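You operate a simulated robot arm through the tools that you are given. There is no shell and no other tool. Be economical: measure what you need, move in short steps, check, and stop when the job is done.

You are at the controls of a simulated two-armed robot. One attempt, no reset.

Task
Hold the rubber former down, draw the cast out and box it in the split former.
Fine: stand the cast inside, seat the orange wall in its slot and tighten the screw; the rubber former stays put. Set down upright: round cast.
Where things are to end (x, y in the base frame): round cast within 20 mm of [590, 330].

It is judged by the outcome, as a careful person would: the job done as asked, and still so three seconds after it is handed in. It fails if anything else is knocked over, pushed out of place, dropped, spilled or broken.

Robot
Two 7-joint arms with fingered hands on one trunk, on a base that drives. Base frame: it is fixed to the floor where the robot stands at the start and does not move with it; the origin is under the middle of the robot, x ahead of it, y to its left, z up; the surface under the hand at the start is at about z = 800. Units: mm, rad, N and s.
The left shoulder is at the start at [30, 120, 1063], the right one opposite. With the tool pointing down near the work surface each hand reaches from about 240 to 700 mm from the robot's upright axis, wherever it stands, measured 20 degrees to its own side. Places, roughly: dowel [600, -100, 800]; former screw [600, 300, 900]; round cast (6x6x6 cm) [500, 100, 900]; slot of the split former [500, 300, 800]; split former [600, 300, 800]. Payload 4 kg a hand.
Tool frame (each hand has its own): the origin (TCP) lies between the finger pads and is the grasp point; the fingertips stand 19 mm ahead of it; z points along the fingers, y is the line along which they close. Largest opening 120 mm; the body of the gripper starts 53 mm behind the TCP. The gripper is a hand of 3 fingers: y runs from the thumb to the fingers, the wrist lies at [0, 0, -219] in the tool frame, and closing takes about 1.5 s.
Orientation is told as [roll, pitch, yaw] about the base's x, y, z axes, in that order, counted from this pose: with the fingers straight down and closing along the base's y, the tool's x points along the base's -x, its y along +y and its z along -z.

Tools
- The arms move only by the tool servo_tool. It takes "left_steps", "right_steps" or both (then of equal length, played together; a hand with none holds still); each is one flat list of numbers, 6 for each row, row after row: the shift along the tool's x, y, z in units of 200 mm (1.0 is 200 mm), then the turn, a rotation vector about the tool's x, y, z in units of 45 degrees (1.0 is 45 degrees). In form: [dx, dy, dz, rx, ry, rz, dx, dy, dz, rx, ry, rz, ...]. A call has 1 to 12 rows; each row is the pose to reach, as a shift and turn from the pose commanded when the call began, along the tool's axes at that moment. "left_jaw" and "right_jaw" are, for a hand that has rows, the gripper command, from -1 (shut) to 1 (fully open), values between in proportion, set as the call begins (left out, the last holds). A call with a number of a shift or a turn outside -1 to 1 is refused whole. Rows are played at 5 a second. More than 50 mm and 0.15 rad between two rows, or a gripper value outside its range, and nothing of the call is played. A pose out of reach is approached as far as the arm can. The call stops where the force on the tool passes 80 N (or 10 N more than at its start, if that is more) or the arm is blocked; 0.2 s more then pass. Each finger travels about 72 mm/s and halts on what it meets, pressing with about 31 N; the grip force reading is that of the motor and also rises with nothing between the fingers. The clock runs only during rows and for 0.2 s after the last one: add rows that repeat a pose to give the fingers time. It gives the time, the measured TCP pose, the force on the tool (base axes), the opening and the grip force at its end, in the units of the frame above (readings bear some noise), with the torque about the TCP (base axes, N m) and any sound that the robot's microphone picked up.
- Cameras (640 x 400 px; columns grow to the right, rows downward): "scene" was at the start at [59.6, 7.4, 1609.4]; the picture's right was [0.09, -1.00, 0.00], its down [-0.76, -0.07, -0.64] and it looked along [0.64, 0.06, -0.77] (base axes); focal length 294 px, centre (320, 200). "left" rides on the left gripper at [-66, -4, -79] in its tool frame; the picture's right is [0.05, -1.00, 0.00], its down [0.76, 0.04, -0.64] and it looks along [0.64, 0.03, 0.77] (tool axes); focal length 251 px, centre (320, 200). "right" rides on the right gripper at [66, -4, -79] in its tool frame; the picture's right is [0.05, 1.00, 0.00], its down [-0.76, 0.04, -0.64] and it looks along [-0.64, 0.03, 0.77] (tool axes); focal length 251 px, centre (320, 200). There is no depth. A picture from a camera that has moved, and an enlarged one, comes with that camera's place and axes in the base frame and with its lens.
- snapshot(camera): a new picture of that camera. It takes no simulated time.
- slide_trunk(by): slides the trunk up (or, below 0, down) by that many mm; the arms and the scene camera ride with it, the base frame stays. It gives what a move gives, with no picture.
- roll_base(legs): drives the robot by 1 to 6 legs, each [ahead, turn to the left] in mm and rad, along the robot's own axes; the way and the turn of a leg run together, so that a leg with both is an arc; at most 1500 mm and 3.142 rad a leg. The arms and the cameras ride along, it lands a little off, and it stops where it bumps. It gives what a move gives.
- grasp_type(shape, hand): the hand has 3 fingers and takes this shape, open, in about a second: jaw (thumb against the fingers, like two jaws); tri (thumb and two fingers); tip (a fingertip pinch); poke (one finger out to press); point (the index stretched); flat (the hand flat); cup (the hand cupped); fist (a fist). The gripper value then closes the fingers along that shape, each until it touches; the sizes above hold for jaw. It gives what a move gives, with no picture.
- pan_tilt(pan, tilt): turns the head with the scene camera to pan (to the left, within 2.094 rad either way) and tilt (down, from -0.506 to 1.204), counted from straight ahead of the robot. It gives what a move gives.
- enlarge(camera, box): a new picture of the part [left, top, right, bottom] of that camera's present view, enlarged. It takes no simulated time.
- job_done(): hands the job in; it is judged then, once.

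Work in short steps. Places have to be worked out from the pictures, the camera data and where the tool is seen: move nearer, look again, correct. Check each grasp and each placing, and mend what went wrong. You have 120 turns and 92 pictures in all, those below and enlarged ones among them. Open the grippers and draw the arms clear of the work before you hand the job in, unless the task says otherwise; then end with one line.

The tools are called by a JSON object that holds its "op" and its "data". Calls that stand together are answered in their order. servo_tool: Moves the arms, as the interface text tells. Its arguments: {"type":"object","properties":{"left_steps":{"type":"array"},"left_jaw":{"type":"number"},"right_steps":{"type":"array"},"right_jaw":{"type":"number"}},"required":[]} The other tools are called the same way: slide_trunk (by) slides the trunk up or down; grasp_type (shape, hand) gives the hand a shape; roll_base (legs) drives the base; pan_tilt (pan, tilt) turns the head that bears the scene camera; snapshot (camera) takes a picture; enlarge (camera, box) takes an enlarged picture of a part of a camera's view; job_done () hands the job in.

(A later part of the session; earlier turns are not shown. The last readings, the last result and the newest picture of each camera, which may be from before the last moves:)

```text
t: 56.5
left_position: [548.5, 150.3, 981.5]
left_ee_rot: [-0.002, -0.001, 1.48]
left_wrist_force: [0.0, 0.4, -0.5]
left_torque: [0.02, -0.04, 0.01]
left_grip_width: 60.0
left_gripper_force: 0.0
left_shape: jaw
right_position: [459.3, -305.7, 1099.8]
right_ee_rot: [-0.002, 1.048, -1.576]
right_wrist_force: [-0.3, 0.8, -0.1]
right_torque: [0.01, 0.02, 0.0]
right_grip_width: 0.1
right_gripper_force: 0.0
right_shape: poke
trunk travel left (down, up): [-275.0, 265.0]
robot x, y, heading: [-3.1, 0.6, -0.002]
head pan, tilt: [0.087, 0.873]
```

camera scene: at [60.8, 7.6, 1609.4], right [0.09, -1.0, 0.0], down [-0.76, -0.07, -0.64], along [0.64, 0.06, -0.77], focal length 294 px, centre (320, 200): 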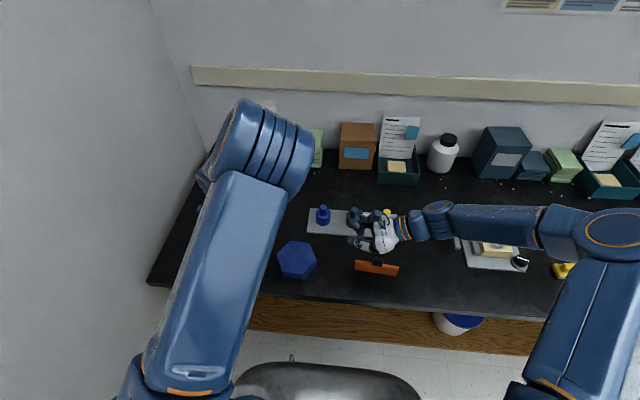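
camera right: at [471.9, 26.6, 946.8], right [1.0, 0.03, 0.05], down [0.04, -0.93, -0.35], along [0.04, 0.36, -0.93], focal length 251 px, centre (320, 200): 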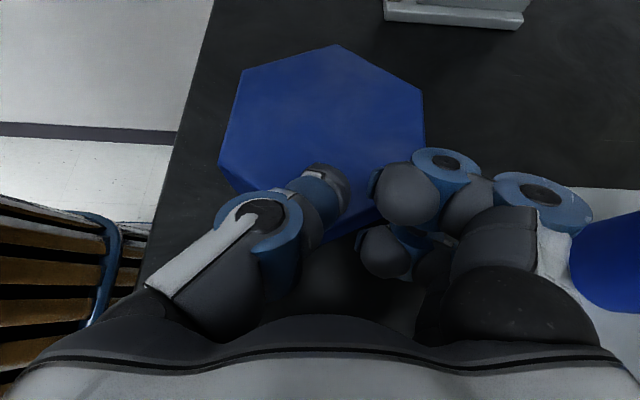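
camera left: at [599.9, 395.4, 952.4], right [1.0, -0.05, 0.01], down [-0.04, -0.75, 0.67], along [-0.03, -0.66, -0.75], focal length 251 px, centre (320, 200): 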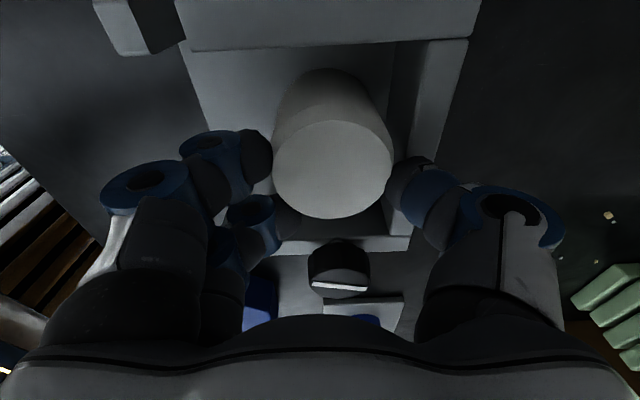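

Orientation is now clean. I continue to above the wall.

{"op": "servo_tool", "data": {"left_steps": [0.17, 0.03, 0, 0, 0, 0, 0.35, 0.06, 0, 0, 0, 0, 0.52, 0.09, 0, 0, 0, 0, 0.69, 0.125, 0, 0, 0, 0, 0.69, 0.125, 0, 0, 0, 0]}}

{"op": "servo_tool", "data": {"left_steps": [0.17, 0.03, 0, 0, 0, 0, 0.35, 0.06, 0, 0, 0, 0, 0.52, 0.09, 0, 0, 0, 0, 0.69, 0.125, 0, 0, 0, 0, 0.69, 0.125, 0, 0, 0, 0]}}

{"op": "snapshot", "data": {"camera": "left"}}

```text
t: 57.7
left_position: [512.0, 16.2, 978.7]
left_ee_rot: [0.0, -0.001, 1.48]
left_wrist_force: [0.7, 0.0, -0.7]
left_torque: [-0.01, -0.04, -0.01]
left_grip_width: 60.0
left_gripper_force: 0.0
left_shape: jaw
right_position: [458.1, -306.5, 1098.3]
right_ee_rot: [-0.003, 1.05, -1.577]
right_wrist_force: [-0.1, 0.9, 0.1]
right_torque: [0.0, -0.01, 0.04]
right_grip_width: 0.0
right_gripper_force: 0.1
right_shape: poke
trunk travel left (down, up): [-275.0, 265.0]
robot x, y, heading: [3.2, 2.2, 0.005]
head pan, tilt: [0.087, 0.873]
```

```text
t: 58.9
left_position: [471.6, -118.3, 981.4]
left_ee_rot: [-0.002, 0.002, 1.479]
left_wrist_force: [0.3, 0.7, 0.0]
left_torque: [-0.02, -0.02, 0.01]
left_grip_width: 60.1
left_gripper_force: 0.1
left_shape: jaw
right_position: [458.7, -306.2, 1099.5]
right_ee_rot: [-0.002, 1.049, -1.577]
right_wrist_force: [-0.7, -0.2, 0.5]
right_torque: [0.01, -0.01, 0.01]
right_grip_width: 0.0
right_gripper_force: 0.2
right_shape: poke
trunk travel left (down, up): [-275.0, 265.0]
robot x, y, heading: [0.6, -1.8, -0.003]
head pan, tilt: [0.087, 0.873]
```

```text
31 pictures are left
camera left: at [482.0, -51.5, 1060.3], right [0.99, -0.15, 0.0], down [-0.11, -0.76, 0.64], along [-0.09, -0.64, -0.77], focal length 251 px, centre (320, 200)
```

left: 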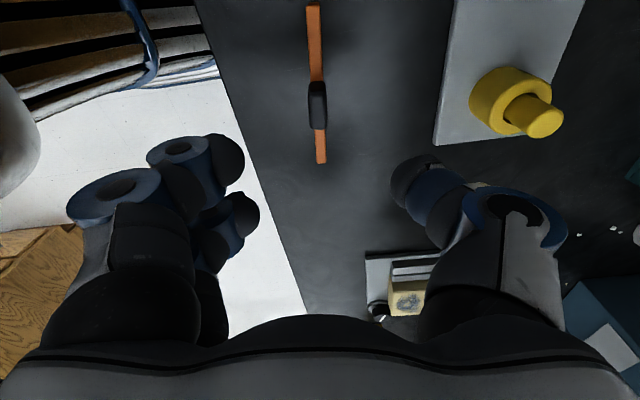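

The wall lies centred between the digits and aligned, within about 1 mm. I descend so the pads straddle the handle at TCP z≈859.

{"op": "servo_tool", "data": {"left_steps": [0, 0.006, 0.15, 0, 0, 0, 0, 0.006, 0.3, 0, 0, 0, 0, 0.006, 0.42, 0, 0, 0, 0, 0.006, 0.52, 0, 0, 0, 0, 0.006, 0.58, 0, 0, 0, 0, 0.006, 0.605, 0, 0, 0, 0, 0.006, 0.605, 0, 0, 0]}}

{"op": "snapshot", "data": {"camera": "left"}}

```text
t: 60.5
left_position: [471.1, -120.3, 858.5]
left_ee_rot: [-0.002, -0.002, 1.478]
left_wrist_force: [-0.4, 0.6, -0.4]
left_torque: [-0.01, -0.02, -0.02]
left_grip_width: 60.1
left_gripper_force: 0.0
left_shape: jaw
right_position: [458.5, -308.0, 1099.7]
right_ee_rot: [-0.002, 1.051, -1.576]
right_wrist_force: [-0.3, 0.5, -0.7]
right_torque: [-0.01, -0.01, -0.01]
right_grip_width: 0.0
right_gripper_force: 0.1
right_shape: poke
trunk travel left (down, up): [-275.0, 265.0]
robot x, y, heading: [-3.3, -1.1, 0.004]
head pan, tilt: [0.087, 0.873]
```

```text
30 pictures are left
camera left: at [481.6, -52.9, 938.5], right [0.99, -0.15, 0.0], down [-0.11, -0.76, 0.64], along [-0.09, -0.64, -0.77], focal length 251 px, centre (320, 200)
```

left: 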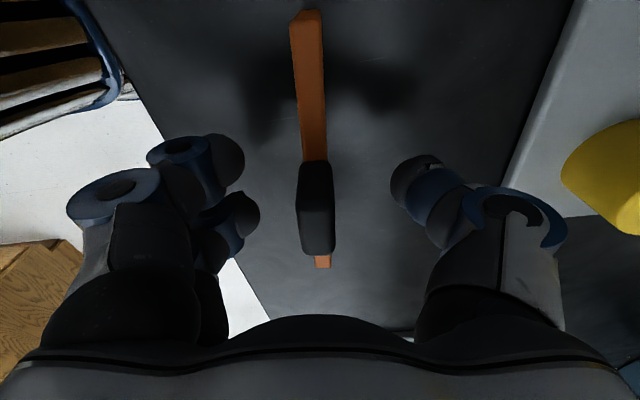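

The handle sits squarely between the digits. I close.

{"op": "servo_tool", "data": {"left_steps": [0, 0, 0, 0, 0, 0, 0, 0, 0, 0, 0, 0, 0, 0, 0, 0, 0, 0, 0, 0, 0, 0, 0, 0, 0, 0, 0, 0, 0, 0, 0, 0, 0, 0, 0, 0], "left_jaw": -1}}

{"op": "servo_tool", "data": {"left_steps": [0, 0, -0.05, 0, 0, 0, 0, 0, -0.15, 0, 0, 0, 0, 0, -0.3, 0, 0, 0, 0, 0, -0.5, 0, 0, 0, 0, 0, -0.6, 0, 0, 0, 0, 0, -0.6, 0, 0, 0]}}

{"op": "snapshot", "data": {"camera": "left"}}

```text
t: 61.9
left_position: [472.6, -119.4, 859.0]
left_ee_rot: [-0.002, -0.001, 1.478]
left_wrist_force: [-0.2, 0.2, -0.1]
left_torque: [0.03, -0.02, -0.02]
left_grip_width: 9.0
left_gripper_force: 30.9
left_shape: jaw
right_position: [457.7, -307.6, 1098.9]
right_ee_rot: [-0.001, 1.052, -1.575]
right_wrist_force: [0.1, 0.4, 0.1]
right_torque: [-0.01, 0.02, -0.05]
right_grip_width: 0.2
right_gripper_force: 0.0
right_shape: poke
trunk travel left (down, up): [-275.0, 265.0]
robot x, y, heading: [1.1, -1.1, 0.002]
head pan, tilt: [0.087, 0.873]
```

```text
t: 63.3
left_position: [472.5, -120.1, 979.7]
left_ee_rot: [-0.003, -0.002, 1.477]
left_wrist_force: [1.0, 1.1, -0.6]
left_torque: [0.01, 0.01, -0.02]
left_grip_width: 8.9
left_gripper_force: 30.7
left_shape: jaw
right_position: [458.0, -307.7, 1097.8]
right_ee_rot: [-0.002, 1.049, -1.575]
right_wrist_force: [0.2, -0.7, 0.4]
right_torque: [-0.01, 0.01, -0.01]
right_grip_width: 0.2
right_gripper_force: 0.0
right_shape: poke
trunk travel left (down, up): [-275.0, 265.0]
robot x, y, heading: [1.8, 0.4, 0.001]
head pan, tilt: [0.087, 0.873]
```

```text
29 pictures are left
camera left: at [482.0, -53.3, 1059.6], right [0.99, -0.15, 0.0], down [-0.11, -0.76, 0.64], along [-0.09, -0.64, -0.77], focal length 251 px, centre (320, 200)
```

left: 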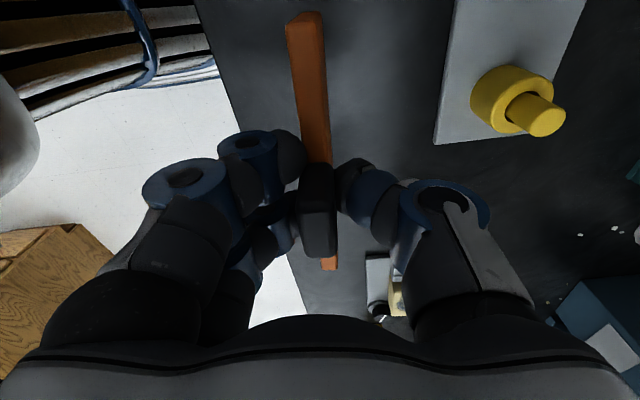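

The wall is held by its handle and has yawed about 0.035 in the grip, which I will compensate. I carry it high to over the slot.

{"op": "servo_tool", "data": {"left_steps": [-0.2, -0.015, 0, 0, 0, 0, -0.4, -0.03, 0, 0, 0, 0, -0.6, -0.05, 0, 0, 0, 0, -0.8, -0.065, 0, 0, 0, 0, -0.95, -0.077, 0, 0, 0, 0, -0.95, -0.077, 0, 0, 0, 0]}}

{"op": "servo_tool", "data": {"left_steps": [-0.2, -0.015, 0, 0, 0, 0, -0.4, -0.03, 0, 0, 0, 0, -0.6, -0.05, 0, 0, 0, 0, -0.8, -0.065, 0, 0, 0, 0, -0.95, -0.077, 0, 0, 0, 0, -0.95, -0.077, 0, 0, 0, 0]}}

{"op": "servo_tool", "data": {"left_steps": [-0.13, -0.01, 0, 0, 0, -0.03, -0.26, -0.02, 0, 0, 0, -0.071, -0.38, -0.031, 0, 0, 0, -0.071, -0.38, -0.031, 0, 0, 0, -0.071]}}

{"op": "snapshot", "data": {"camera": "left"}}

```text
t: 64.7
left_position: [504.0, 66.7, 980.1]
left_ee_rot: [-0.002, -0.003, 1.478]
left_wrist_force: [0.4, -0.7, -1.3]
left_torque: [0.04, -0.03, -0.01]
left_grip_width: 8.9
left_gripper_force: 30.9
left_shape: jaw
right_position: [458.2, -308.5, 1099.5]
right_ee_rot: [-0.002, 1.05, -1.576]
right_wrist_force: [0.2, 0.3, -0.1]
right_torque: [0.0, 0.01, 0.0]
right_grip_width: 0.0
right_gripper_force: 0.1
right_shape: poke
trunk travel left (down, up): [-275.0, 265.0]
robot x, y, heading: [-0.7, -2.6, -0.005]
head pan, tilt: [0.087, 0.873]
```

```text
t: 66.1
left_position: [539.6, 254.9, 981.5]
left_ee_rot: [-0.002, -0.001, 1.479]
left_wrist_force: [-0.2, 0.6, -1.9]
left_torque: [0.02, -0.02, 0.0]
left_grip_width: 8.6
left_gripper_force: 31.1
left_shape: jaw
right_position: [457.7, -307.4, 1100.3]
right_ee_rot: [-0.001, 1.05, -1.576]
right_wrist_force: [-0.7, -0.2, -0.1]
right_torque: [0.02, -0.03, -0.02]
right_grip_width: 0.0
right_gripper_force: 0.0
right_shape: poke
trunk travel left (down, up): [-275.0, 265.0]
robot x, y, heading: [0.5, -1.5, 0.003]
head pan, tilt: [0.087, 0.873]
```

```text
t: 67.1
left_position: [552.1, 331.5, 981.8]
left_ee_rot: [-0.002, -0.001, 1.533]
left_wrist_force: [0.0, -0.2, -0.9]
left_torque: [0.0, -0.01, 0.03]
left_grip_width: 9.2
left_gripper_force: 31.0
left_shape: jaw
right_position: [458.0, -307.8, 1097.6]
right_ee_rot: [-0.002, 1.051, -1.575]
right_wrist_force: [0.0, 0.5, 1.0]
right_torque: [-0.02, -0.03, -0.01]
right_grip_width: 0.0
right_gripper_force: 0.1
right_shape: poke
trunk travel left (down, up): [-275.0, 265.0]
robot x, y, heading: [4.1, 2.9, -0.001]
head pan, tilt: [0.087, 0.873]
```

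```text
28 pictures are left
camera left: at [557.8, 397.9, 1061.9], right [1.0, -0.09, 0.0], down [-0.07, -0.76, 0.64], along [-0.06, -0.64, -0.77], focal length 251 px, centre (320, 200)
```

left: 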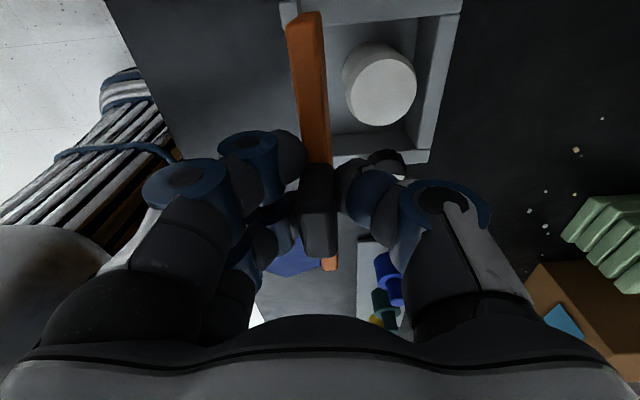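

Over the slot. I descend until the wall's bottom is about 10 mm above the posts and check alignment.

{"op": "servo_tool", "data": {"left_steps": [0, 0, 0.12, 0, 0, 0, 0, 0, 0.24, 0, 0, 0, 0, 0, 0.3, 0, 0, 0, 0, 0, 0.3, 0, 0, 0]}}

{"op": "enlarge", "data": {"camera": "left", "box": [220, 0, 460, 150]}}

{"op": "enlarge", "data": {"camera": "scene", "box": [190, 180, 318, 260]}}

```text
t: 68.1
left_position: [550.4, 331.5, 920.2]
left_ee_rot: [-0.002, -0.002, 1.533]
left_wrist_force: [-0.5, -0.7, -0.6]
left_torque: [-0.02, 0.0, 0.03]
left_grip_width: 9.1
left_gripper_force: 31.4
left_shape: jaw
right_position: [458.4, -307.7, 1097.0]
right_ee_rot: [-0.001, 1.051, -1.576]
right_wrist_force: [0.1, 0.7, 0.0]
right_torque: [-0.01, 0.0, 0.03]
right_grip_width: 0.0
right_gripper_force: 0.0
right_shape: poke
trunk travel left (down, up): [-275.0, 265.0]
robot x, y, heading: [-3.4, -1.0, 0.0]
head pan, tilt: [0.087, 0.873]
```

```text
2.67 times, centred on (340, 75) of left
camera zoom: at [556.1, 398.0, 1000.5], right [1.0, -0.09, 0.0], down [-0.07, -0.76, 0.64], along [-0.06, -0.64, -0.77], focal length 670 px, centre (267, 533)
```

zoom: 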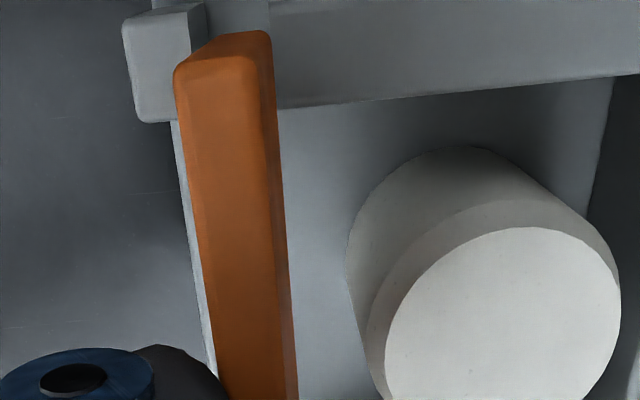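

```text
5.00 times, centred on (254, 220) of scene
camera zoom: at [59.6, 7.3, 1609.5], right [0.09, -1.0, 0.0], down [-0.76, -0.07, -0.64], along [0.64, 0.06, -0.77], focal length 1471 px, centre (650, 100)
```

zoom: 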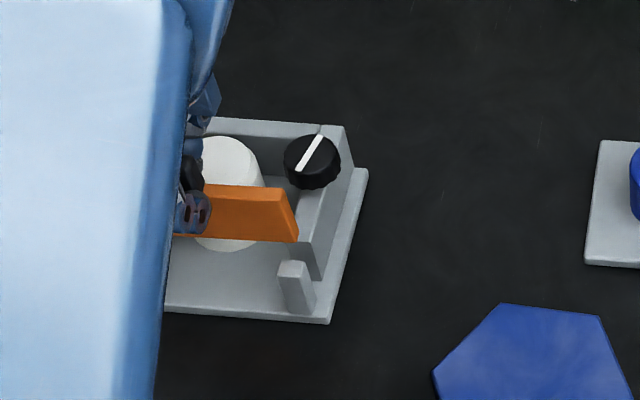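

Both views say the wall sits 2–4 mm too far toward +x relative to the slot. I shift 3 mm toward -x with a slight yaw trim and start lowering it in.

{"op": "servo_tool", "data": {"left_steps": [0, 0.015, 0, 0, 0, 0.018, 0, 0.015, 0.03, 0, 0, 0.018, 0, 0.015, 0.06, 0, 0, 0.018, 0, 0.015, 0.09, 0, 0, 0.018, 0, 0.015, 0.12, 0, 0, 0.018, 0, 0.015, 0.12, 0, 0, 0.018]}}

{"op": "enlarge", "data": {"camera": "left", "box": [220, 0, 460, 150]}}

{"op": "enlarge", "data": {"camera": "scene", "box": [210, 190, 306, 250]}}

```text
t: 69.5
left_position: [547.0, 331.4, 895.7]
left_ee_rot: [-0.001, -0.002, 1.52]
left_wrist_force: [-0.1, 0.1, -1.4]
left_torque: [0.01, -0.01, -0.03]
left_grip_width: 9.0
left_gripper_force: 31.0
left_shape: jaw
right_position: [457.7, -308.1, 1098.5]
right_ee_rot: [-0.002, 1.05, -1.576]
right_wrist_force: [0.7, 0.2, 0.2]
right_torque: [-0.02, 0.01, -0.01]
right_grip_width: 0.0
right_gripper_force: 0.1
right_shape: poke
trunk travel left (down, up): [-275.0, 265.0]
robot x, y, heading: [-0.9, 0.8, -0.004]
head pan, tilt: [0.087, 0.873]
```

```text
2.67 times, centred on (340, 75) of left
camera zoom: at [554.7, 398.1, 975.2], right [0.99, -0.1, 0.0], down [-0.08, -0.76, 0.64], along [-0.07, -0.64, -0.77], focal length 670 px, centre (267, 533)
```

zoom: 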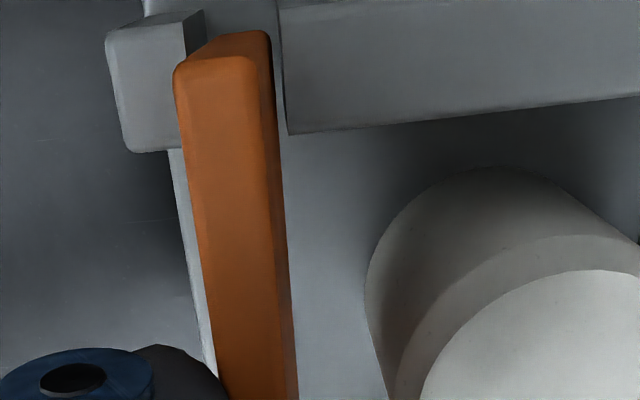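

```text
6.67 times, centred on (258, 220) of scene
camera zoom: at [59.6, 7.3, 1609.4], right [0.09, -1.0, 0.0], down [-0.76, -0.07, -0.64], along [0.64, 0.06, -0.77], focal length 1961 px, centre (733, 67)
```

zoom: 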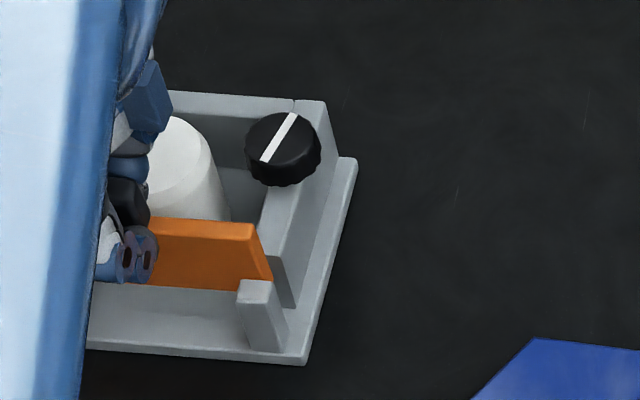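

The wall is inside the slot at both ends with no force. I keep lowering.

{"op": "servo_tool", "data": {"left_steps": [0, 0, 0.03, 0, 0, 0, 0, 0, 0.06, 0, 0, 0, 0, 0, 0.09, 0, 0, 0, 0, 0, 0.115, 0, 0, 0, 0, 0, 0.115, 0, 0, 0]}}

```text
t: 70.7
left_position: [546.5, 329.9, 878.6]
left_ee_rot: [-0.009, -0.007, 1.52]
left_wrist_force: [-1.5, 3.0, 29.0]
left_torque: [0.07, -0.67, 0.06]
left_grip_width: 9.5
left_gripper_force: 31.6
left_shape: jaw
right_position: [455.3, -309.4, 1100.0]
right_ee_rot: [0.004, 1.049, -1.57]
right_wrist_force: [-0.1, 0.8, -0.6]
right_torque: [-0.03, 0.03, -0.01]
right_grip_width: 0.0
right_gripper_force: 0.1
right_shape: poke
trunk travel left (down, up): [-275.0, 265.0]
robot x, y, heading: [-2.1, -0.6, 0.001]
head pan, tilt: [0.087, 0.873]
```

29 N with torque toward +x at z≈879: the thumb's knuckle is on the cast's top edge, with the wall about 10 mm short of the floor. I back up 3 mm to unload and check.

{"op": "servo_tool", "data": {"left_steps": [0, 0, -0.03, 0, 0, 0, 0, 0, -0.045, 0, 0, 0, 0, 0, -0.045, 0, 0, 0]}}

{"op": "snapshot", "data": {"camera": "left"}}

{"op": "enlarge", "data": {"camera": "scene", "box": [210, 190, 306, 250]}}

```text
t: 71.5
left_position: [549.0, 330.0, 882.9]
left_ee_rot: [0.0, 0.0, 1.521]
left_wrist_force: [0.4, 0.8, -0.7]
left_torque: [-0.05, 0.06, -0.04]
left_grip_width: 9.2
left_gripper_force: 30.8
left_shape: jaw
right_position: [459.5, -307.3, 1098.5]
right_ee_rot: [-0.002, 1.051, -1.575]
right_wrist_force: [0.0, 0.3, 0.4]
right_torque: [-0.02, 0.0, -0.01]
right_grip_width: 0.0
right_gripper_force: 0.0
right_shape: poke
trunk travel left (down, up): [-275.0, 265.0]
robot x, y, heading: [2.3, 1.8, 0.0]
head pan, tilt: [0.087, 0.873]
```

```text
23 pictures are left
camera left: at [554.9, 396.9, 962.0], right [0.99, -0.1, 0.0], down [-0.08, -0.76, 0.64], along [-0.07, -0.64, -0.77], focal length 251 px, centre (320, 200)
```

left: 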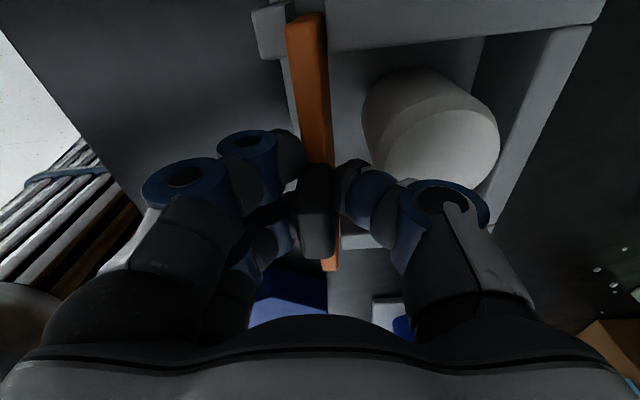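

```text
6.67 times, centred on (258, 220) of scene
camera zoom: at [60.2, 7.5, 1609.4], right [0.09, -1.0, 0.0], down [-0.76, -0.07, -0.64], along [0.64, 0.06, -0.77], focal length 1961 px, centre (733, 67)
```

zoom: 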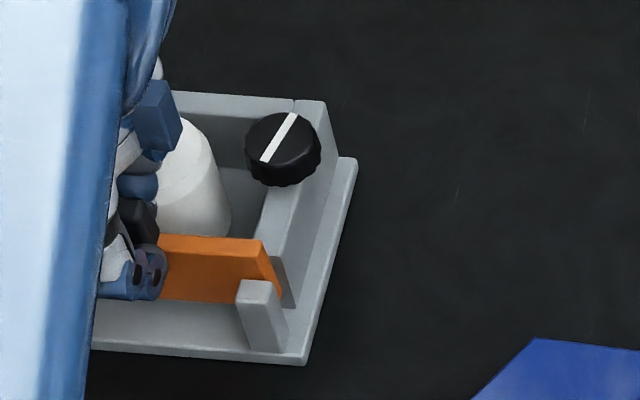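

Unloaded. With about 30 mm of the wall guided in the slot, I open just a few millimetres so it slides down to its seat.

{"op": "servo_tool", "data": {"left_steps": [0, 0, 0, 0, 0, 0, 0, 0, 0, 0, 0, 0, 0, 0, 0, 0, 0, 0], "left_jaw": -0.72}}

{"op": "enlarge", "data": {"camera": "left", "box": [200, 0, 520, 200]}}

{"op": "enlarge", "data": {"camera": "scene", "box": [210, 190, 306, 250]}}

```text
t: 72.3
left_position: [547.7, 331.3, 884.6]
left_ee_rot: [-0.002, 0.0, 1.52]
left_wrist_force: [-0.8, -0.2, 0.6]
left_torque: [-0.01, -0.05, 0.03]
left_grip_width: 16.3
left_gripper_force: 0.1
left_shape: jaw
right_position: [458.3, -307.4, 1099.1]
right_ee_rot: [-0.001, 1.051, -1.574]
right_wrist_force: [0.4, 0.3, 0.3]
right_torque: [0.01, 0.0, 0.01]
right_grip_width: 0.0
right_gripper_force: 0.0
right_shape: poke
trunk travel left (down, up): [-275.0, 265.0]
robot x, y, heading: [1.5, 0.4, 0.002]
head pan, tilt: [0.087, 0.873]
```

```text
2.00 times, centred on (360, 100) of left
camera zoom: at [555.0, 397.0, 963.1], right [0.99, -0.1, 0.0], down [-0.08, -0.76, 0.64], along [-0.07, -0.64, -0.77], focal length 503 px, centre (240, 400)
```

zoom: 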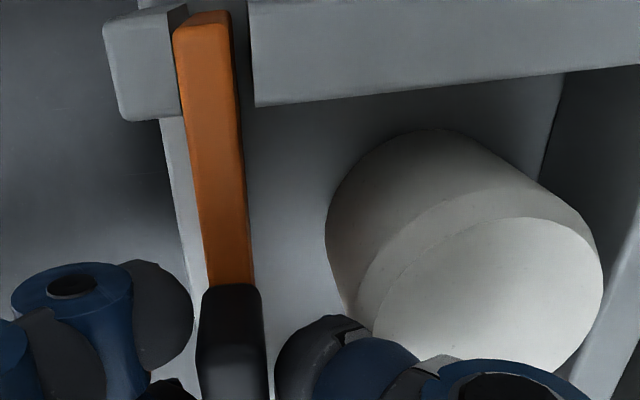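

```text
6.67 times, centred on (258, 220) of scene
camera zoom: at [59.5, 7.3, 1609.5], right [0.09, -1.0, 0.0], down [-0.76, -0.07, -0.64], along [0.64, 0.06, -0.77], focal length 1961 px, centre (733, 67)
```

zoom: 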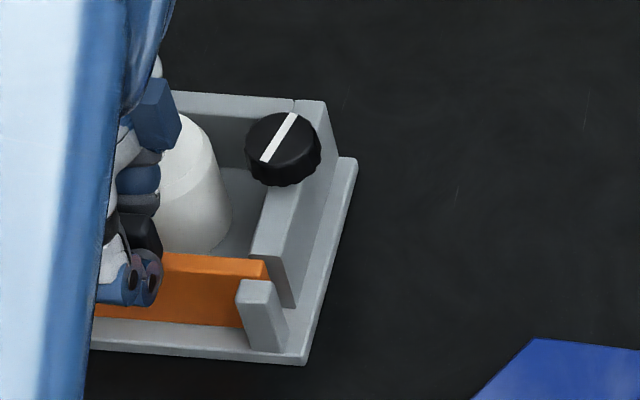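

The wall dropped into its slot at both ends. I lift the hand clear and move above the knob to measure it.

{"op": "servo_tool", "data": {"left_steps": [0, 0, -0.1, 0, 0, 0, 0, 0, -0.25, 0, 0, 0, 0, 0, -0.4, 0, 0, 0, 0.05, -0.05, -0.45, 0, 0, 0, 0.12, -0.12, -0.45, 0, 0, 0, 0.12, -0.12, -0.45, 0, 0, 0]}}

{"op": "snapshot", "data": {"camera": "left"}}

```text
t: 73.7
left_position: [570.6, 306.4, 972.2]
left_ee_rot: [-0.002, 0.0, 1.519]
left_wrist_force: [0.3, -0.1, 0.5]
left_torque: [-0.02, 0.01, -0.02]
left_grip_width: 16.6
left_gripper_force: 0.1
left_shape: jaw
right_position: [458.0, -307.9, 1099.1]
right_ee_rot: [0.0, 1.05, -1.576]
right_wrist_force: [-0.3, -0.5, -0.7]
right_torque: [0.01, 0.0, 0.02]
right_grip_width: 0.0
right_gripper_force: 0.1
right_shape: poke
trunk travel left (down, up): [-275.0, 265.0]
robot x, y, heading: [5.6, -4.9, -0.002]
head pan, tilt: [0.087, 0.873]
```

```text
19 pictures are left
camera left: at [577.3, 372.2, 1052.4], right [0.99, -0.1, 0.0], down [-0.08, -0.76, 0.64], along [-0.07, -0.64, -0.77], focal length 251 px, centre (320, 200)
```

left: 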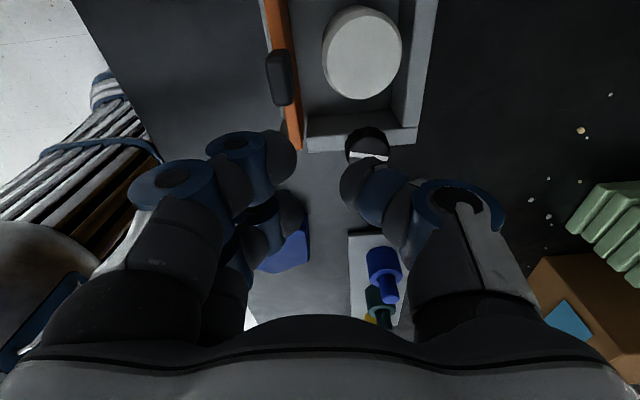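

Cast and wall look right. I put the knob at about (605, 268) with its top near z=881. I open the hand and move above it, then check.

{"op": "servo_tool", "data": {"left_steps": [0.06, -0.06, 0, 0, 0, 0, 0.12, -0.12, 0, 0, 0, 0, 0.183, -0.18, 0.05, 0, 0, 0, 0.183, -0.18, 0.15, 0, 0, 0, 0.183, -0.18, 0.2, 0, 0, 0, 0.183, -0.18, 0.2, 0, 0, 0], "left_jaw": 0.0}}

{"op": "snapshot", "data": {"camera": "left"}}

```text
t: 75.1
left_position: [606.2, 266.7, 932.2]
left_ee_rot: [-0.002, -0.003, 1.521]
left_wrist_force: [0.1, 0.7, 0.7]
left_torque: [-0.04, 0.02, 0.0]
left_grip_width: 59.5
left_gripper_force: 0.0
left_shape: jaw
right_position: [458.3, -306.6, 1099.0]
right_ee_rot: [-0.002, 1.049, -1.576]
right_wrist_force: [-0.1, -0.1, 0.6]
right_torque: [0.01, 0.0, 0.02]
right_grip_width: 0.0
right_gripper_force: 0.0
right_shape: poke
trunk travel left (down, up): [-275.0, 265.0]
robot x, y, heading: [-1.2, -0.3, -0.001]
head pan, tilt: [0.087, 0.873]
```

```text
18 pictures are left
camera left: at [613.2, 334.0, 1011.6], right [0.99, -0.1, 0.0], down [-0.08, -0.76, 0.64], along [-0.07, -0.64, -0.77], focal length 251 px, centre (320, 200)
```

left: 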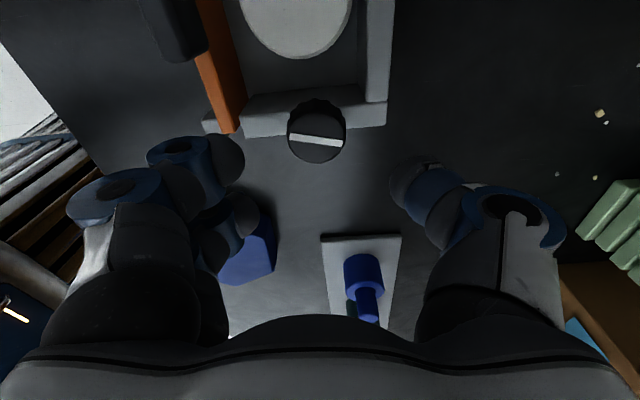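

The knob is on the tool axis within 2 mm. I lower so the tips pass about 15 mm below its top, then close.

{"op": "servo_tool", "data": {"left_steps": [0, 0.008, 0.08, 0, 0, 0, 0, 0.008, 0.16, 0, 0, 0, 0, 0.008, 0.225, 0, 0, 0, 0, 0.008, 0.225, 0, 0, 0]}}

{"op": "servo_tool", "data": {"left_steps": [0, 0, 0, 0, 0, 0, 0, 0, 0, 0, 0, 0, 0, 0, 0, 0, 0, 0, 0, 0, 0, 0, 0, 0, 0, 0, 0, 0, 0, 0], "left_jaw": -1}}

{"op": "snapshot", "data": {"camera": "left"}}

```text
t: 76.1
left_position: [604.5, 268.0, 887.7]
left_ee_rot: [-0.002, -0.002, 1.52]
left_wrist_force: [-0.2, -0.1, -0.4]
left_torque: [0.01, 0.01, 0.0]
left_grip_width: 59.3
left_gripper_force: 0.2
left_shape: jaw
right_position: [458.4, -307.5, 1098.3]
right_ee_rot: [-0.001, 1.051, -1.576]
right_wrist_force: [0.4, -0.6, -0.1]
right_torque: [0.01, -0.01, 0.0]
right_grip_width: 0.3
right_gripper_force: 0.1
right_shape: poke
trunk travel left (down, up): [-275.0, 265.0]
robot x, y, heading: [1.0, 0.2, 0.005]
head pan, tilt: [0.087, 0.873]
```

```text
t: 77.3
left_position: [605.0, 268.6, 886.4]
left_ee_rot: [-0.001, 0.001, 1.519]
left_wrist_force: [1.5, 0.2, -3.3]
left_torque: [0.01, 0.04, -0.01]
left_grip_width: 22.7
left_gripper_force: 30.6
left_shape: jaw
right_position: [458.5, -307.3, 1099.6]
right_ee_rot: [-0.002, 1.051, -1.575]
right_wrist_force: [-0.9, 0.4, 0.4]
right_torque: [-0.02, -0.02, 0.04]
right_grip_width: 0.1
right_gripper_force: 0.0
right_shape: poke
trunk travel left (down, up): [-275.0, 265.0]
robot x, y, heading: [-0.2, 1.3, -0.001]
head pan, tilt: [0.087, 0.873]
```

```text
17 pictures are left
camera left: at [611.7, 334.3, 966.0], right [0.99, -0.1, 0.0], down [-0.08, -0.76, 0.64], along [-0.07, -0.64, -0.77], focal length 251 px, centre (320, 200)
```

left: 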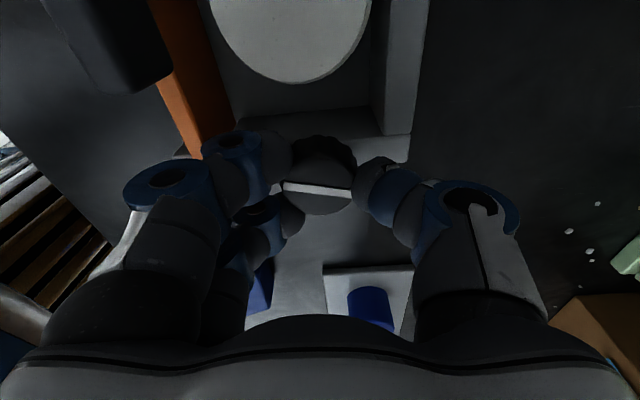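

The knob is gripped. I turn it clockwise as seen from above (+rz about the downward tool axis) by 45° and watch torque and sound.

{"op": "servo_tool", "data": {"left_steps": [0, 0, 0, 0, 0, 0.15, 0, 0, 0, 0, 0, 0.3, 0, 0, 0, 0, 0, 0.45, 0, 0, 0, 0, 0, 0.6, 0, 0, 0, 0, 0, 0.75, 0, 0, 0, 0, 0, 0.9, 0, 0, 0, 0, 0, 1, 0, 0, 0, 0, 0, 1]}}

{"op": "snapshot", "data": {"camera": "left"}}

```text
t: 79.1
left_position: [603.8, 265.8, 886.8]
left_ee_rot: [0.0, 0.002, 0.733]
left_wrist_force: [-2.2, -5.3, -12.0]
left_torque: [0.01, 0.13, -0.03]
left_grip_width: 21.0
left_gripper_force: 31.0
left_shape: jaw
right_position: [459.1, -306.4, 1099.6]
right_ee_rot: [-0.003, 1.052, -1.575]
right_wrist_force: [-0.7, -0.5, -0.1]
right_torque: [-0.02, -0.01, 0.01]
right_grip_width: 0.0
right_gripper_force: 0.0
right_shape: poke
trunk travel left (down, up): [-275.0, 265.0]
robot x, y, heading: [-0.4, 4.3, 0.002]
head pan, tilt: [0.087, 0.873]
```

```text
16 pictures are left
camera left: at [655.2, 308.5, 966.3], right [0.63, -0.78, 0.0], down [-0.59, -0.48, 0.64], along [-0.5, -0.4, -0.76], focal length 251 px, centre (320, 200)
```

left: 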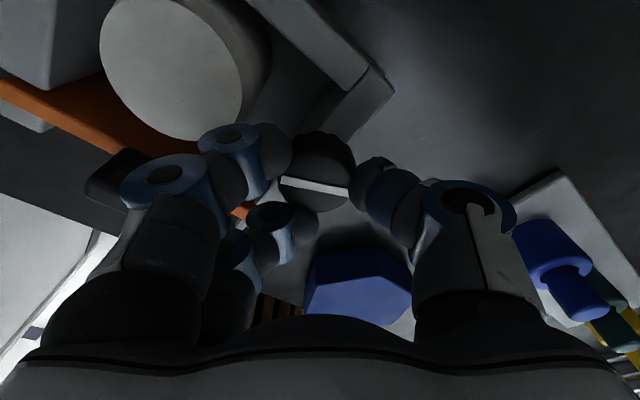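

The knob turned with the hand. The tool is being pulled down at 12 N, so the screw is going in and this is the tightening direction. I continue another 45°, following down by 1 mm.

{"op": "servo_tool", "data": {"left_steps": [0, 0, 0.003, 0, 0, 0.15, 0, 0, 0.005, 0, 0, 0.3, 0, 0, 0.006, 0, 0, 0.45, 0, 0, 0.007, 0, 0, 0.6, 0, 0, 0.008, 0, 0, 0.75, 0, 0, 0.008, 0, 0, 0.9, 0, 0, 0.008, 0, 0, 1, 0, 0, 0.008, 0, 0, 1]}}

{"op": "snapshot", "data": {"camera": "left"}}

```text
t: 80.9
left_position: [602.4, 267.8, 887.5]
left_ee_rot: [0.004, -0.001, -0.05]
left_wrist_force: [-8.7, 0.2, -4.8]
left_torque: [0.07, 0.07, 0.04]
left_grip_width: 21.2
left_gripper_force: 30.7
left_shape: jaw
right_position: [457.2, -307.2, 1098.8]
right_ee_rot: [-0.001, 1.048, -1.575]
right_wrist_force: [-0.2, 0.3, -0.1]
right_torque: [0.01, 0.01, 0.02]
right_grip_width: 0.2
right_gripper_force: 0.0
right_shape: poke
trunk travel left (down, up): [-275.0, 265.0]
robot x, y, heading: [-0.2, 0.5, -0.0]
head pan, tilt: [0.087, 0.873]
```

```text
15 pictures are left
camera left: at [668.4, 261.1, 966.2], right [-0.11, -0.99, 0.0], down [-0.76, 0.08, 0.64], along [-0.64, 0.07, -0.77], focal length 251 px, centre (320, 200)
```

left: 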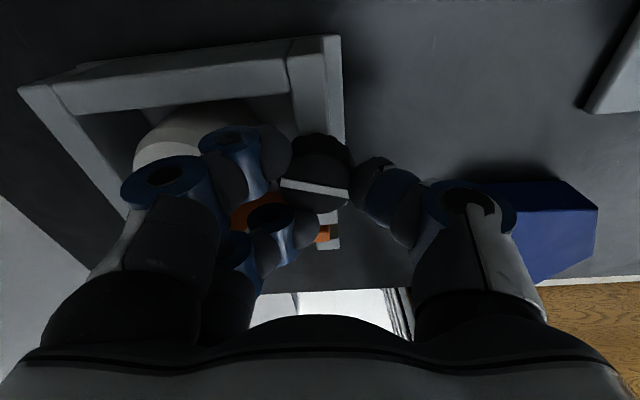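

90° turned and still little torque. I continue another 45°.

{"op": "servo_tool", "data": {"left_steps": [0, 0, 0, 0, 0, 0.15, 0, 0, 0, 0, 0, 0.3, 0, 0, 0, 0, 0, 0.45, 0, 0, 0, 0, 0, 0.6, 0, 0, 0, 0, 0, 0.75, 0, 0, 0, 0, 0, 0.9, 0, 0, 0, 0, 0, 1, 0, 0, 0, 0, 0, 1]}}

```text
t: 82.7
left_position: [603.8, 263.4, 887.5]
left_ee_rot: [0.001, -0.002, -0.837]
left_wrist_force: [-4.8, -24.0, 0.1]
left_torque: [-0.15, -0.05, 0.37]
left_grip_width: 18.1
left_gripper_force: 30.9
left_shape: jaw
right_position: [457.3, -310.1, 1098.5]
right_ee_rot: [0.0, 1.053, -1.577]
right_wrist_force: [-0.2, 0.0, -0.4]
right_torque: [-0.04, 0.01, 0.01]
right_grip_width: 0.0
right_gripper_force: 0.1
right_shape: poke
trunk travel left (down, up): [-275.0, 265.0]
robot x, y, heading: [-1.6, 2.1, -0.002]
head pan, tilt: [0.087, 0.873]
```

Torque has risen to 0.37 N·m with a -24 N side force, so it is either the end stop or contact. I look.

{"op": "snapshot", "data": {"camera": "left"}}

{"op": "enlarge", "data": {"camera": "scene", "box": [190, 180, 318, 260]}}

```text
14 pictures are left
camera left: at [645.1, 212.4, 967.5], right [-0.78, -0.63, 0.0], down [-0.48, 0.6, 0.64], along [-0.4, 0.5, -0.77], focal length 251 px, centre (320, 200)
```

left: 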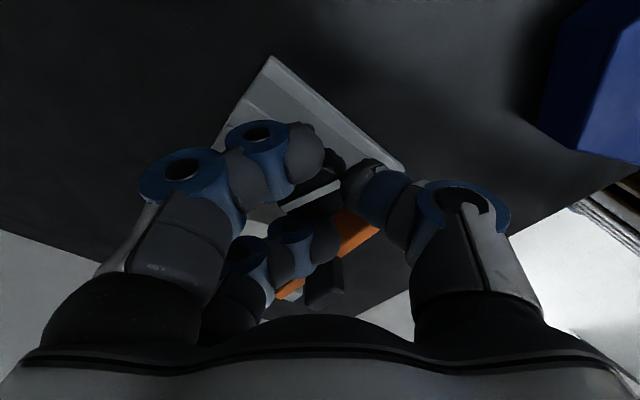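

```text
5.00 times, centred on (254, 220) of scene
camera zoom: at [58.9, 3.6, 1609.5], right [0.09, -1.0, 0.0], down [-0.76, -0.06, -0.64], along [0.64, 0.06, -0.77], focal length 1471 px, centre (650, 100)
```

zoom: 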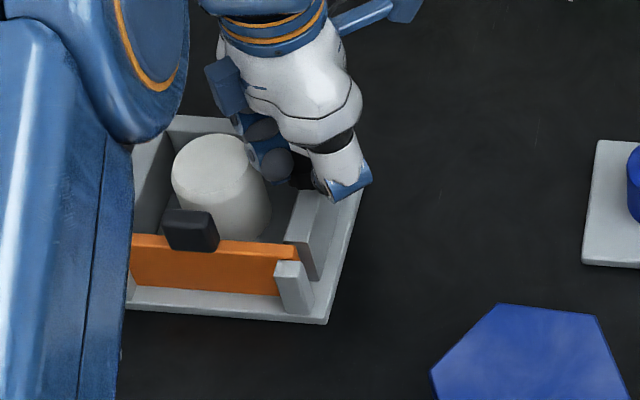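

The indicator lagged the hand, so the knob resisted and slipped in the grip. I open a little, lift off and look at the knob and the cast.

{"op": "servo_tool", "data": {"left_steps": [0, 0, 0, 0, 0, 0, 0, 0, 0, 0, 0, 0, 0, 0, -0.05, 0, 0, 0, 0, 0, -0.15, 0, 0, 0, 0, 0, -0.3, 0, 0, 0, 0, 0, -0.45, 0, 0, 0, 0, 0, -0.45, 0, 0, 0], "left_jaw": -0.4}}

{"op": "enlarge", "data": {"camera": "scene", "box": [190, 180, 318, 260]}}

{"op": "snapshot", "data": {"camera": "left"}}

```text
t: 84.3
left_position: [605.5, 267.6, 980.0]
left_ee_rot: [0.0, 0.0, -0.837]
left_wrist_force: [0.8, 0.5, -1.1]
left_torque: [-0.01, -0.01, 0.03]
left_grip_width: 36.0
left_gripper_force: 0.0
left_shape: jaw
right_position: [458.2, -307.2, 1099.3]
right_ee_rot: [-0.003, 1.051, -1.576]
right_wrist_force: [-0.3, -0.5, -1.3]
right_torque: [-0.01, -0.02, -0.03]
right_grip_width: 0.1
right_gripper_force: 0.0
right_shape: poke
trunk travel left (down, up): [-275.0, 265.0]
robot x, y, heading: [0.3, 2.0, 0.003]
head pan, tilt: [0.087, 0.873]
```

```text
5.00 times, centred on (254, 220) of scene
camera zoom: at [60.2, 7.3, 1609.4], right [0.09, -1.0, 0.0], down [-0.76, -0.07, -0.64], along [0.64, 0.06, -0.77], focal length 1471 px, centre (650, 100)
```

zoom: 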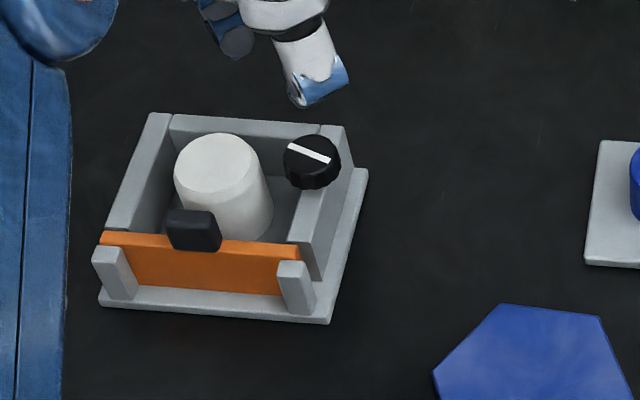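

```text
11 pictures are left
camera left: at [647.0, 217.4, 1059.7], right [-0.78, -0.63, 0.0], down [-0.48, 0.59, 0.64], along [-0.4, 0.5, -0.77], focal length 251 px, centre (320, 200)
```

left: 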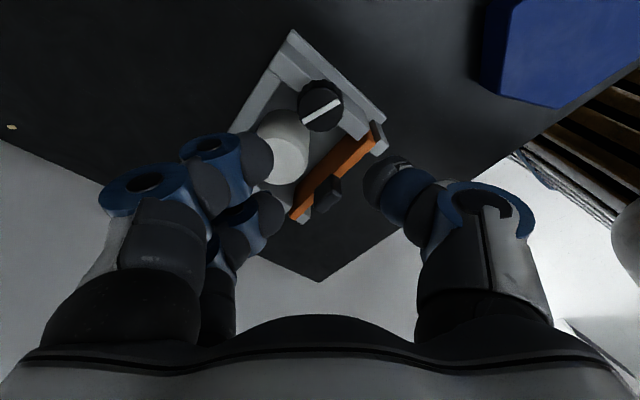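

The wall is seated, the cast upright, and the knob turned about 90° clockwise. To tell a real end stop from an awkward grip, I rotate the hand back while clear, regrip and try further.

{"op": "servo_tool", "data": {"left_steps": [0, 0, 0, 0, 0, -0.17, 0, 0, 0, 0, 0, -0.34, 0, 0, 0, 0, 0, -0.5, 0, 0, 0, 0, 0, -0.67, 0, 0, 0, 0, 0, -0.84, 0, 0, 0, 0, 0, -1, 0, 0, 0, 0, 0, -1], "left_jaw": 0}}

{"op": "servo_tool", "data": {"left_steps": [0, 0, 0, 0, 0, -0.17, 0, 0, 0, 0, 0, -0.34, 0, 0, 0, 0, 0, -0.5, 0, 0, 0, 0, 0, -0.67, 0, 0, 0, 0, 0, -0.84, 0, 0, 0, 0, 0, -1, 0, 0, 0, 0, 0, -1]}}

{"op": "servo_tool", "data": {"left_steps": [0, 0, 0, 0, 0, -0.17, 0, 0, 0, 0, 0, -0.34, 0, 0, 0, 0, 0, -0.5, 0, 0, 0, 0, 0, -0.67, 0, 0, 0, 0, 0, -0.84, 0, 0, 0, 0, 0, -1, 0, 0, 0, 0, 0, -1]}}

```text
t: 85.9
left_position: [603.7, 267.5, 977.8]
left_ee_rot: [-0.002, -0.001, -0.049]
left_wrist_force: [0.0, -0.7, -0.1]
left_torque: [0.01, 0.0, -0.02]
left_grip_width: 59.6
left_gripper_force: 0.1
left_shape: jaw
right_position: [458.2, -307.5, 1099.2]
right_ee_rot: [-0.003, 1.05, -1.575]
right_wrist_force: [-0.2, -0.2, 0.3]
right_torque: [-0.02, -0.01, -0.03]
right_grip_width: 0.0
right_gripper_force: 0.0
right_shape: poke
trunk travel left (down, up): [-275.0, 265.0]
robot x, y, heading: [0.5, -0.8, -0.003]
head pan, tilt: [0.087, 0.873]
```

```text
t: 87.5
left_position: [601.8, 267.4, 976.8]
left_ee_rot: [-0.001, -0.002, 0.736]
left_wrist_force: [-0.3, 0.0, -0.2]
left_torque: [0.01, -0.01, -0.02]
left_grip_width: 59.5
left_gripper_force: 0.0
left_shape: jaw
right_position: [457.7, -308.7, 1098.8]
right_ee_rot: [-0.001, 1.051, -1.576]
right_wrist_force: [0.1, -1.3, 0.1]
right_torque: [-0.03, 0.02, -0.01]
right_grip_width: 0.2
right_gripper_force: 0.1
right_shape: poke
trunk travel left (down, up): [-275.0, 265.0]
robot x, y, heading: [3.7, 0.5, -0.003]
head pan, tilt: [0.087, 0.873]
```

```text
t: 89.1
left_position: [603.8, 267.1, 976.1]
left_ee_rot: [-0.003, -0.003, 1.523]
left_wrist_force: [0.3, -1.0, 0.6]
left_torque: [-0.02, -0.04, -0.01]
left_grip_width: 59.5
left_gripper_force: 0.1
left_shape: jaw
right_position: [458.5, -307.7, 1099.1]
right_ee_rot: [-0.002, 1.051, -1.575]
right_wrist_force: [0.8, 0.1, 0.1]
right_torque: [0.02, 0.0, -0.01]
right_grip_width: 0.0
right_gripper_force: 0.1
right_shape: poke
trunk travel left (down, up): [-275.0, 265.0]
robot x, y, heading: [-0.8, 2.0, -0.001]
head pan, tilt: [0.087, 0.873]
```

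Back at yaw 1.52 above the knob. I descend as before and close.

{"op": "servo_tool", "data": {"left_steps": [0, 0, 0.12, 0, 0, 0, 0, 0, 0.25, 0, 0, 0, 0, 0, 0.37, 0, 0, 0, 0, 0, 0.45, 0, 0, 0, 0, 0, 0.45, 0, 0, 0]}}

{"op": "servo_tool", "data": {"left_steps": [0, 0, 0, 0, 0, 0, 0, 0, 0, 0, 0, 0, 0, 0, 0, 0, 0, 0, 0, 0, 0, 0, 0, 0, 0, 0, 0, 0, 0, 0], "left_jaw": -1}}

{"op": "servo_tool", "data": {"left_steps": [0, 0, 0, 0, 0, 0.1, 0, 0, 0, 0, 0, 0.2, 0, 0, 0, 0, 0, 0.3, 0, 0, 0, 0, 0, 0.4, 0, 0, 0, 0, 0, 0.4, 0, 0, 0, 0, 0, 0.4]}}

{"op": "snapshot", "data": {"camera": "left"}}

```text
t: 90.3
left_position: [605.0, 267.2, 885.6]
left_ee_rot: [0.0, -0.002, 1.52]
left_wrist_force: [-0.2, 0.4, -0.1]
left_torque: [0.03, 0.02, 0.02]
left_grip_width: 59.5
left_gripper_force: 0.1
left_shape: jaw
right_position: [457.6, -307.2, 1100.1]
right_ee_rot: [-0.002, 1.05, -1.577]
right_wrist_force: [-0.7, 0.7, -1.2]
right_torque: [-0.03, -0.01, 0.01]
right_grip_width: 0.1
right_gripper_force: 0.1
right_shape: poke
trunk travel left (down, up): [-275.0, 265.0]
robot x, y, heading: [-1.4, 1.3, 0.001]
head pan, tilt: [0.087, 0.873]
```

```text
t: 91.5
left_position: [604.2, 266.0, 885.6]
left_ee_rot: [-0.003, 0.0, 1.521]
left_wrist_force: [4.7, -1.2, -5.1]
left_torque: [0.05, 0.0, 0.08]
left_grip_width: 21.7
left_gripper_force: 31.4
left_shape: jaw
right_position: [459.4, -307.3, 1098.3]
right_ee_rot: [-0.005, 1.049, -1.576]
right_wrist_force: [0.4, -0.1, -0.1]
right_torque: [0.0, 0.02, 0.0]
right_grip_width: 0.0
right_gripper_force: 0.0
right_shape: poke
trunk travel left (down, up): [-275.0, 265.0]
robot x, y, heading: [-0.0, -2.3, -0.001]
head pan, tilt: [0.087, 0.873]
```

```text
t: 92.9
left_position: [603.1, 265.4, 886.6]
left_ee_rot: [0.001, 0.0, 1.203]
left_wrist_force: [6.0, -4.6, -1.7]
left_torque: [0.04, 0.05, 0.27]
left_grip_width: 20.7
left_gripper_force: 31.0
left_shape: jaw
right_position: [459.5, -307.9, 1098.4]
right_ee_rot: [-0.003, 1.051, -1.577]
right_wrist_force: [-0.4, 0.5, 0.4]
right_torque: [0.0, 0.01, 0.01]
right_grip_width: 0.0
right_gripper_force: 0.1
right_shape: poke
trunk travel left (down, up): [-275.0, 265.0]
robot x, y, heading: [-1.8, 0.9, -0.003]
head pan, tilt: [0.087, 0.873]
```

```text
10 pictures are left
camera left: at [630.8, 326.4, 965.9], right [0.91, -0.41, 0.0], down [-0.31, -0.7, 0.64], along [-0.26, -0.59, -0.77], focal length 251 px, centre (320, 200)
```

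left: 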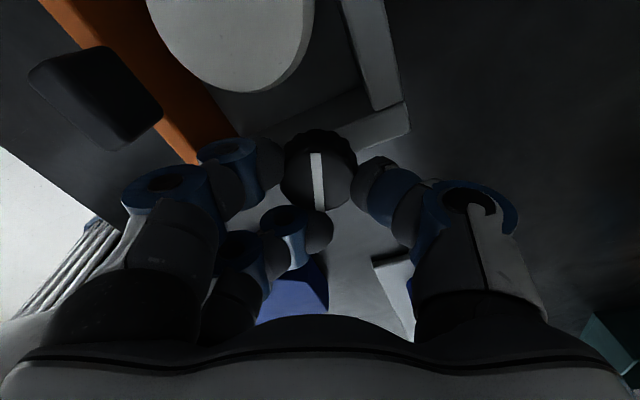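

A clean grip now meets 0.27 N·m of resistance straight away, and the indicator has barely moved from its earlier angle while the hand slips. The screw is at its stop and tight. I open and lift straight off.

{"op": "servo_tool", "data": {"left_steps": [0, 0, 0, 0, 0, 0, 0, 0, 0, 0, 0, 0, 0, 0, 0, 0, 0, 0, 0, 0, -0.1, 0, 0, 0, 0, 0, -0.3, 0, 0, 0, 0, 0, -0.5, 0, 0, 0, 0, 0, -0.75, 0, 0, 0, 0, 0, -0.75, 0, 0, 0], "left_jaw": 0.0}}

{"op": "enlarge", "data": {"camera": "left", "box": [180, 0, 440, 162]}}

```text
t: 94.7
left_position: [603.8, 268.7, 1039.6]
left_ee_rot: [-0.001, -0.001, 1.206]
left_wrist_force: [-0.3, 0.2, -0.9]
left_torque: [-0.01, -0.02, 0.01]
left_grip_width: 59.8
left_gripper_force: 0.1
left_shape: jaw
right_position: [458.9, -307.6, 1097.9]
right_ee_rot: [-0.002, 1.05, -1.576]
right_wrist_force: [0.0, 0.3, 0.2]
right_torque: [-0.03, 0.01, 0.03]
right_grip_width: 0.0
right_gripper_force: 0.1
right_shape: poke
trunk travel left (down, up): [-275.0, 265.0]
robot x, y, heading: [-3.4, -0.3, 0.005]
head pan, tilt: [0.087, 0.873]
```

```text
2.46 times, centred on (310, 81) of left
camera zoom: at [630.1, 330.0, 1119.0], right [0.91, -0.41, 0.0], down [-0.31, -0.7, 0.64], along [-0.26, -0.59, -0.77], focal length 619 px, centre (345, 493)
```

zoom: 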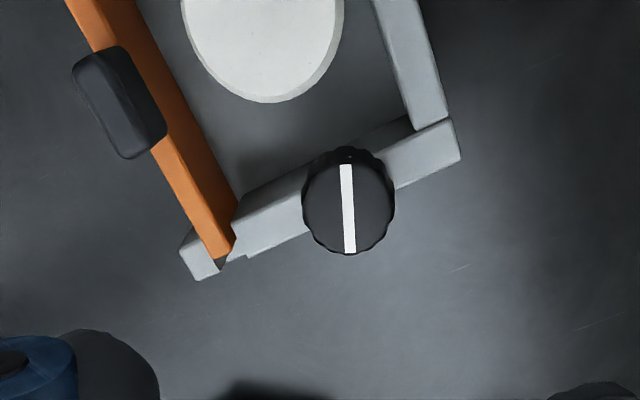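

Everything is in place, and the indicator stays at its turned position. I withdraw the left arm and take a final scene view.

{"op": "servo_tool", "data": {"left_steps": [0, 0.1, -0.15, 0, 0, 0, 0, 0.28, -0.25, 0, 0, 0, 0, 0.46, -0.35, 0, 0, 0, -0.01, 0.64, -0.45, 0, 0, 0, -0.02, 0.8, -0.5, 0, 0, 0, -0.027, 0.94, -0.55, 0, 0, 0, -0.027, 0.94, -0.55, 0, 0, 0]}}

{"op": "snapshot", "data": {"camera": "scene"}}

{"op": "enlarge", "data": {"camera": "scene", "box": [190, 190, 350, 290]}}

```text
t: 96.3
left_position: [427.3, 339.7, 1149.0]
left_ee_rot: [0.001, -0.002, 1.205]
left_wrist_force: [-0.5, 0.4, 0.1]
left_torque: [-0.03, -0.03, 0.02]
left_grip_width: 59.4
left_gripper_force: 0.0
left_shape: jaw
right_position: [458.8, -307.0, 1096.9]
right_ee_rot: [-0.001, 1.049, -1.577]
right_wrist_force: [0.0, -0.3, -0.7]
right_torque: [-0.01, 0.02, 0.05]
right_grip_width: 0.0
right_gripper_force: 0.0
right_shape: poke
trunk travel left (down, up): [-275.0, 265.0]
robot x, y, heading: [2.2, 1.4, 0.0]
head pan, tilt: [0.087, 0.873]
```

```text
8 pictures are left
camera scene: at [60.6, 6.9, 1609.4], right [0.09, -1.0, 0.0], down [-0.76, -0.07, -0.64], along [0.64, 0.06, -0.77], focal length 294 px, centre (320, 200)
```

scene: 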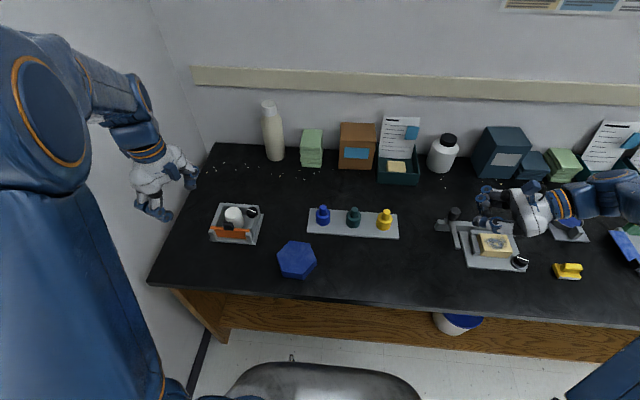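

```text
4.00 times, centred on (270, 240) of scene
camera zoom: at [60.6, 6.9, 1609.4], right [0.09, -1.0, 0.0], down [-0.76, -0.07, -0.64], along [0.64, 0.06, -0.77], focal length 1177 px, centre (520, 40)
```

zoom: 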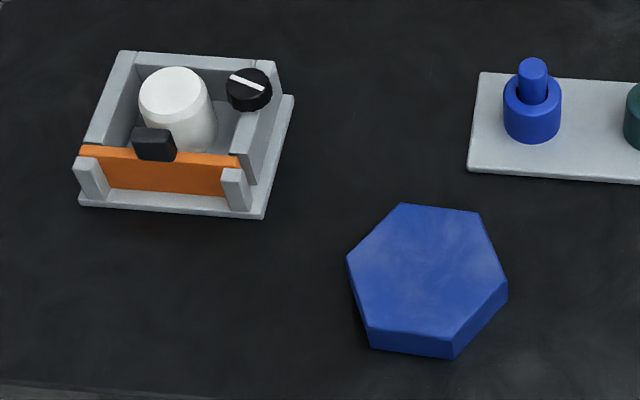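

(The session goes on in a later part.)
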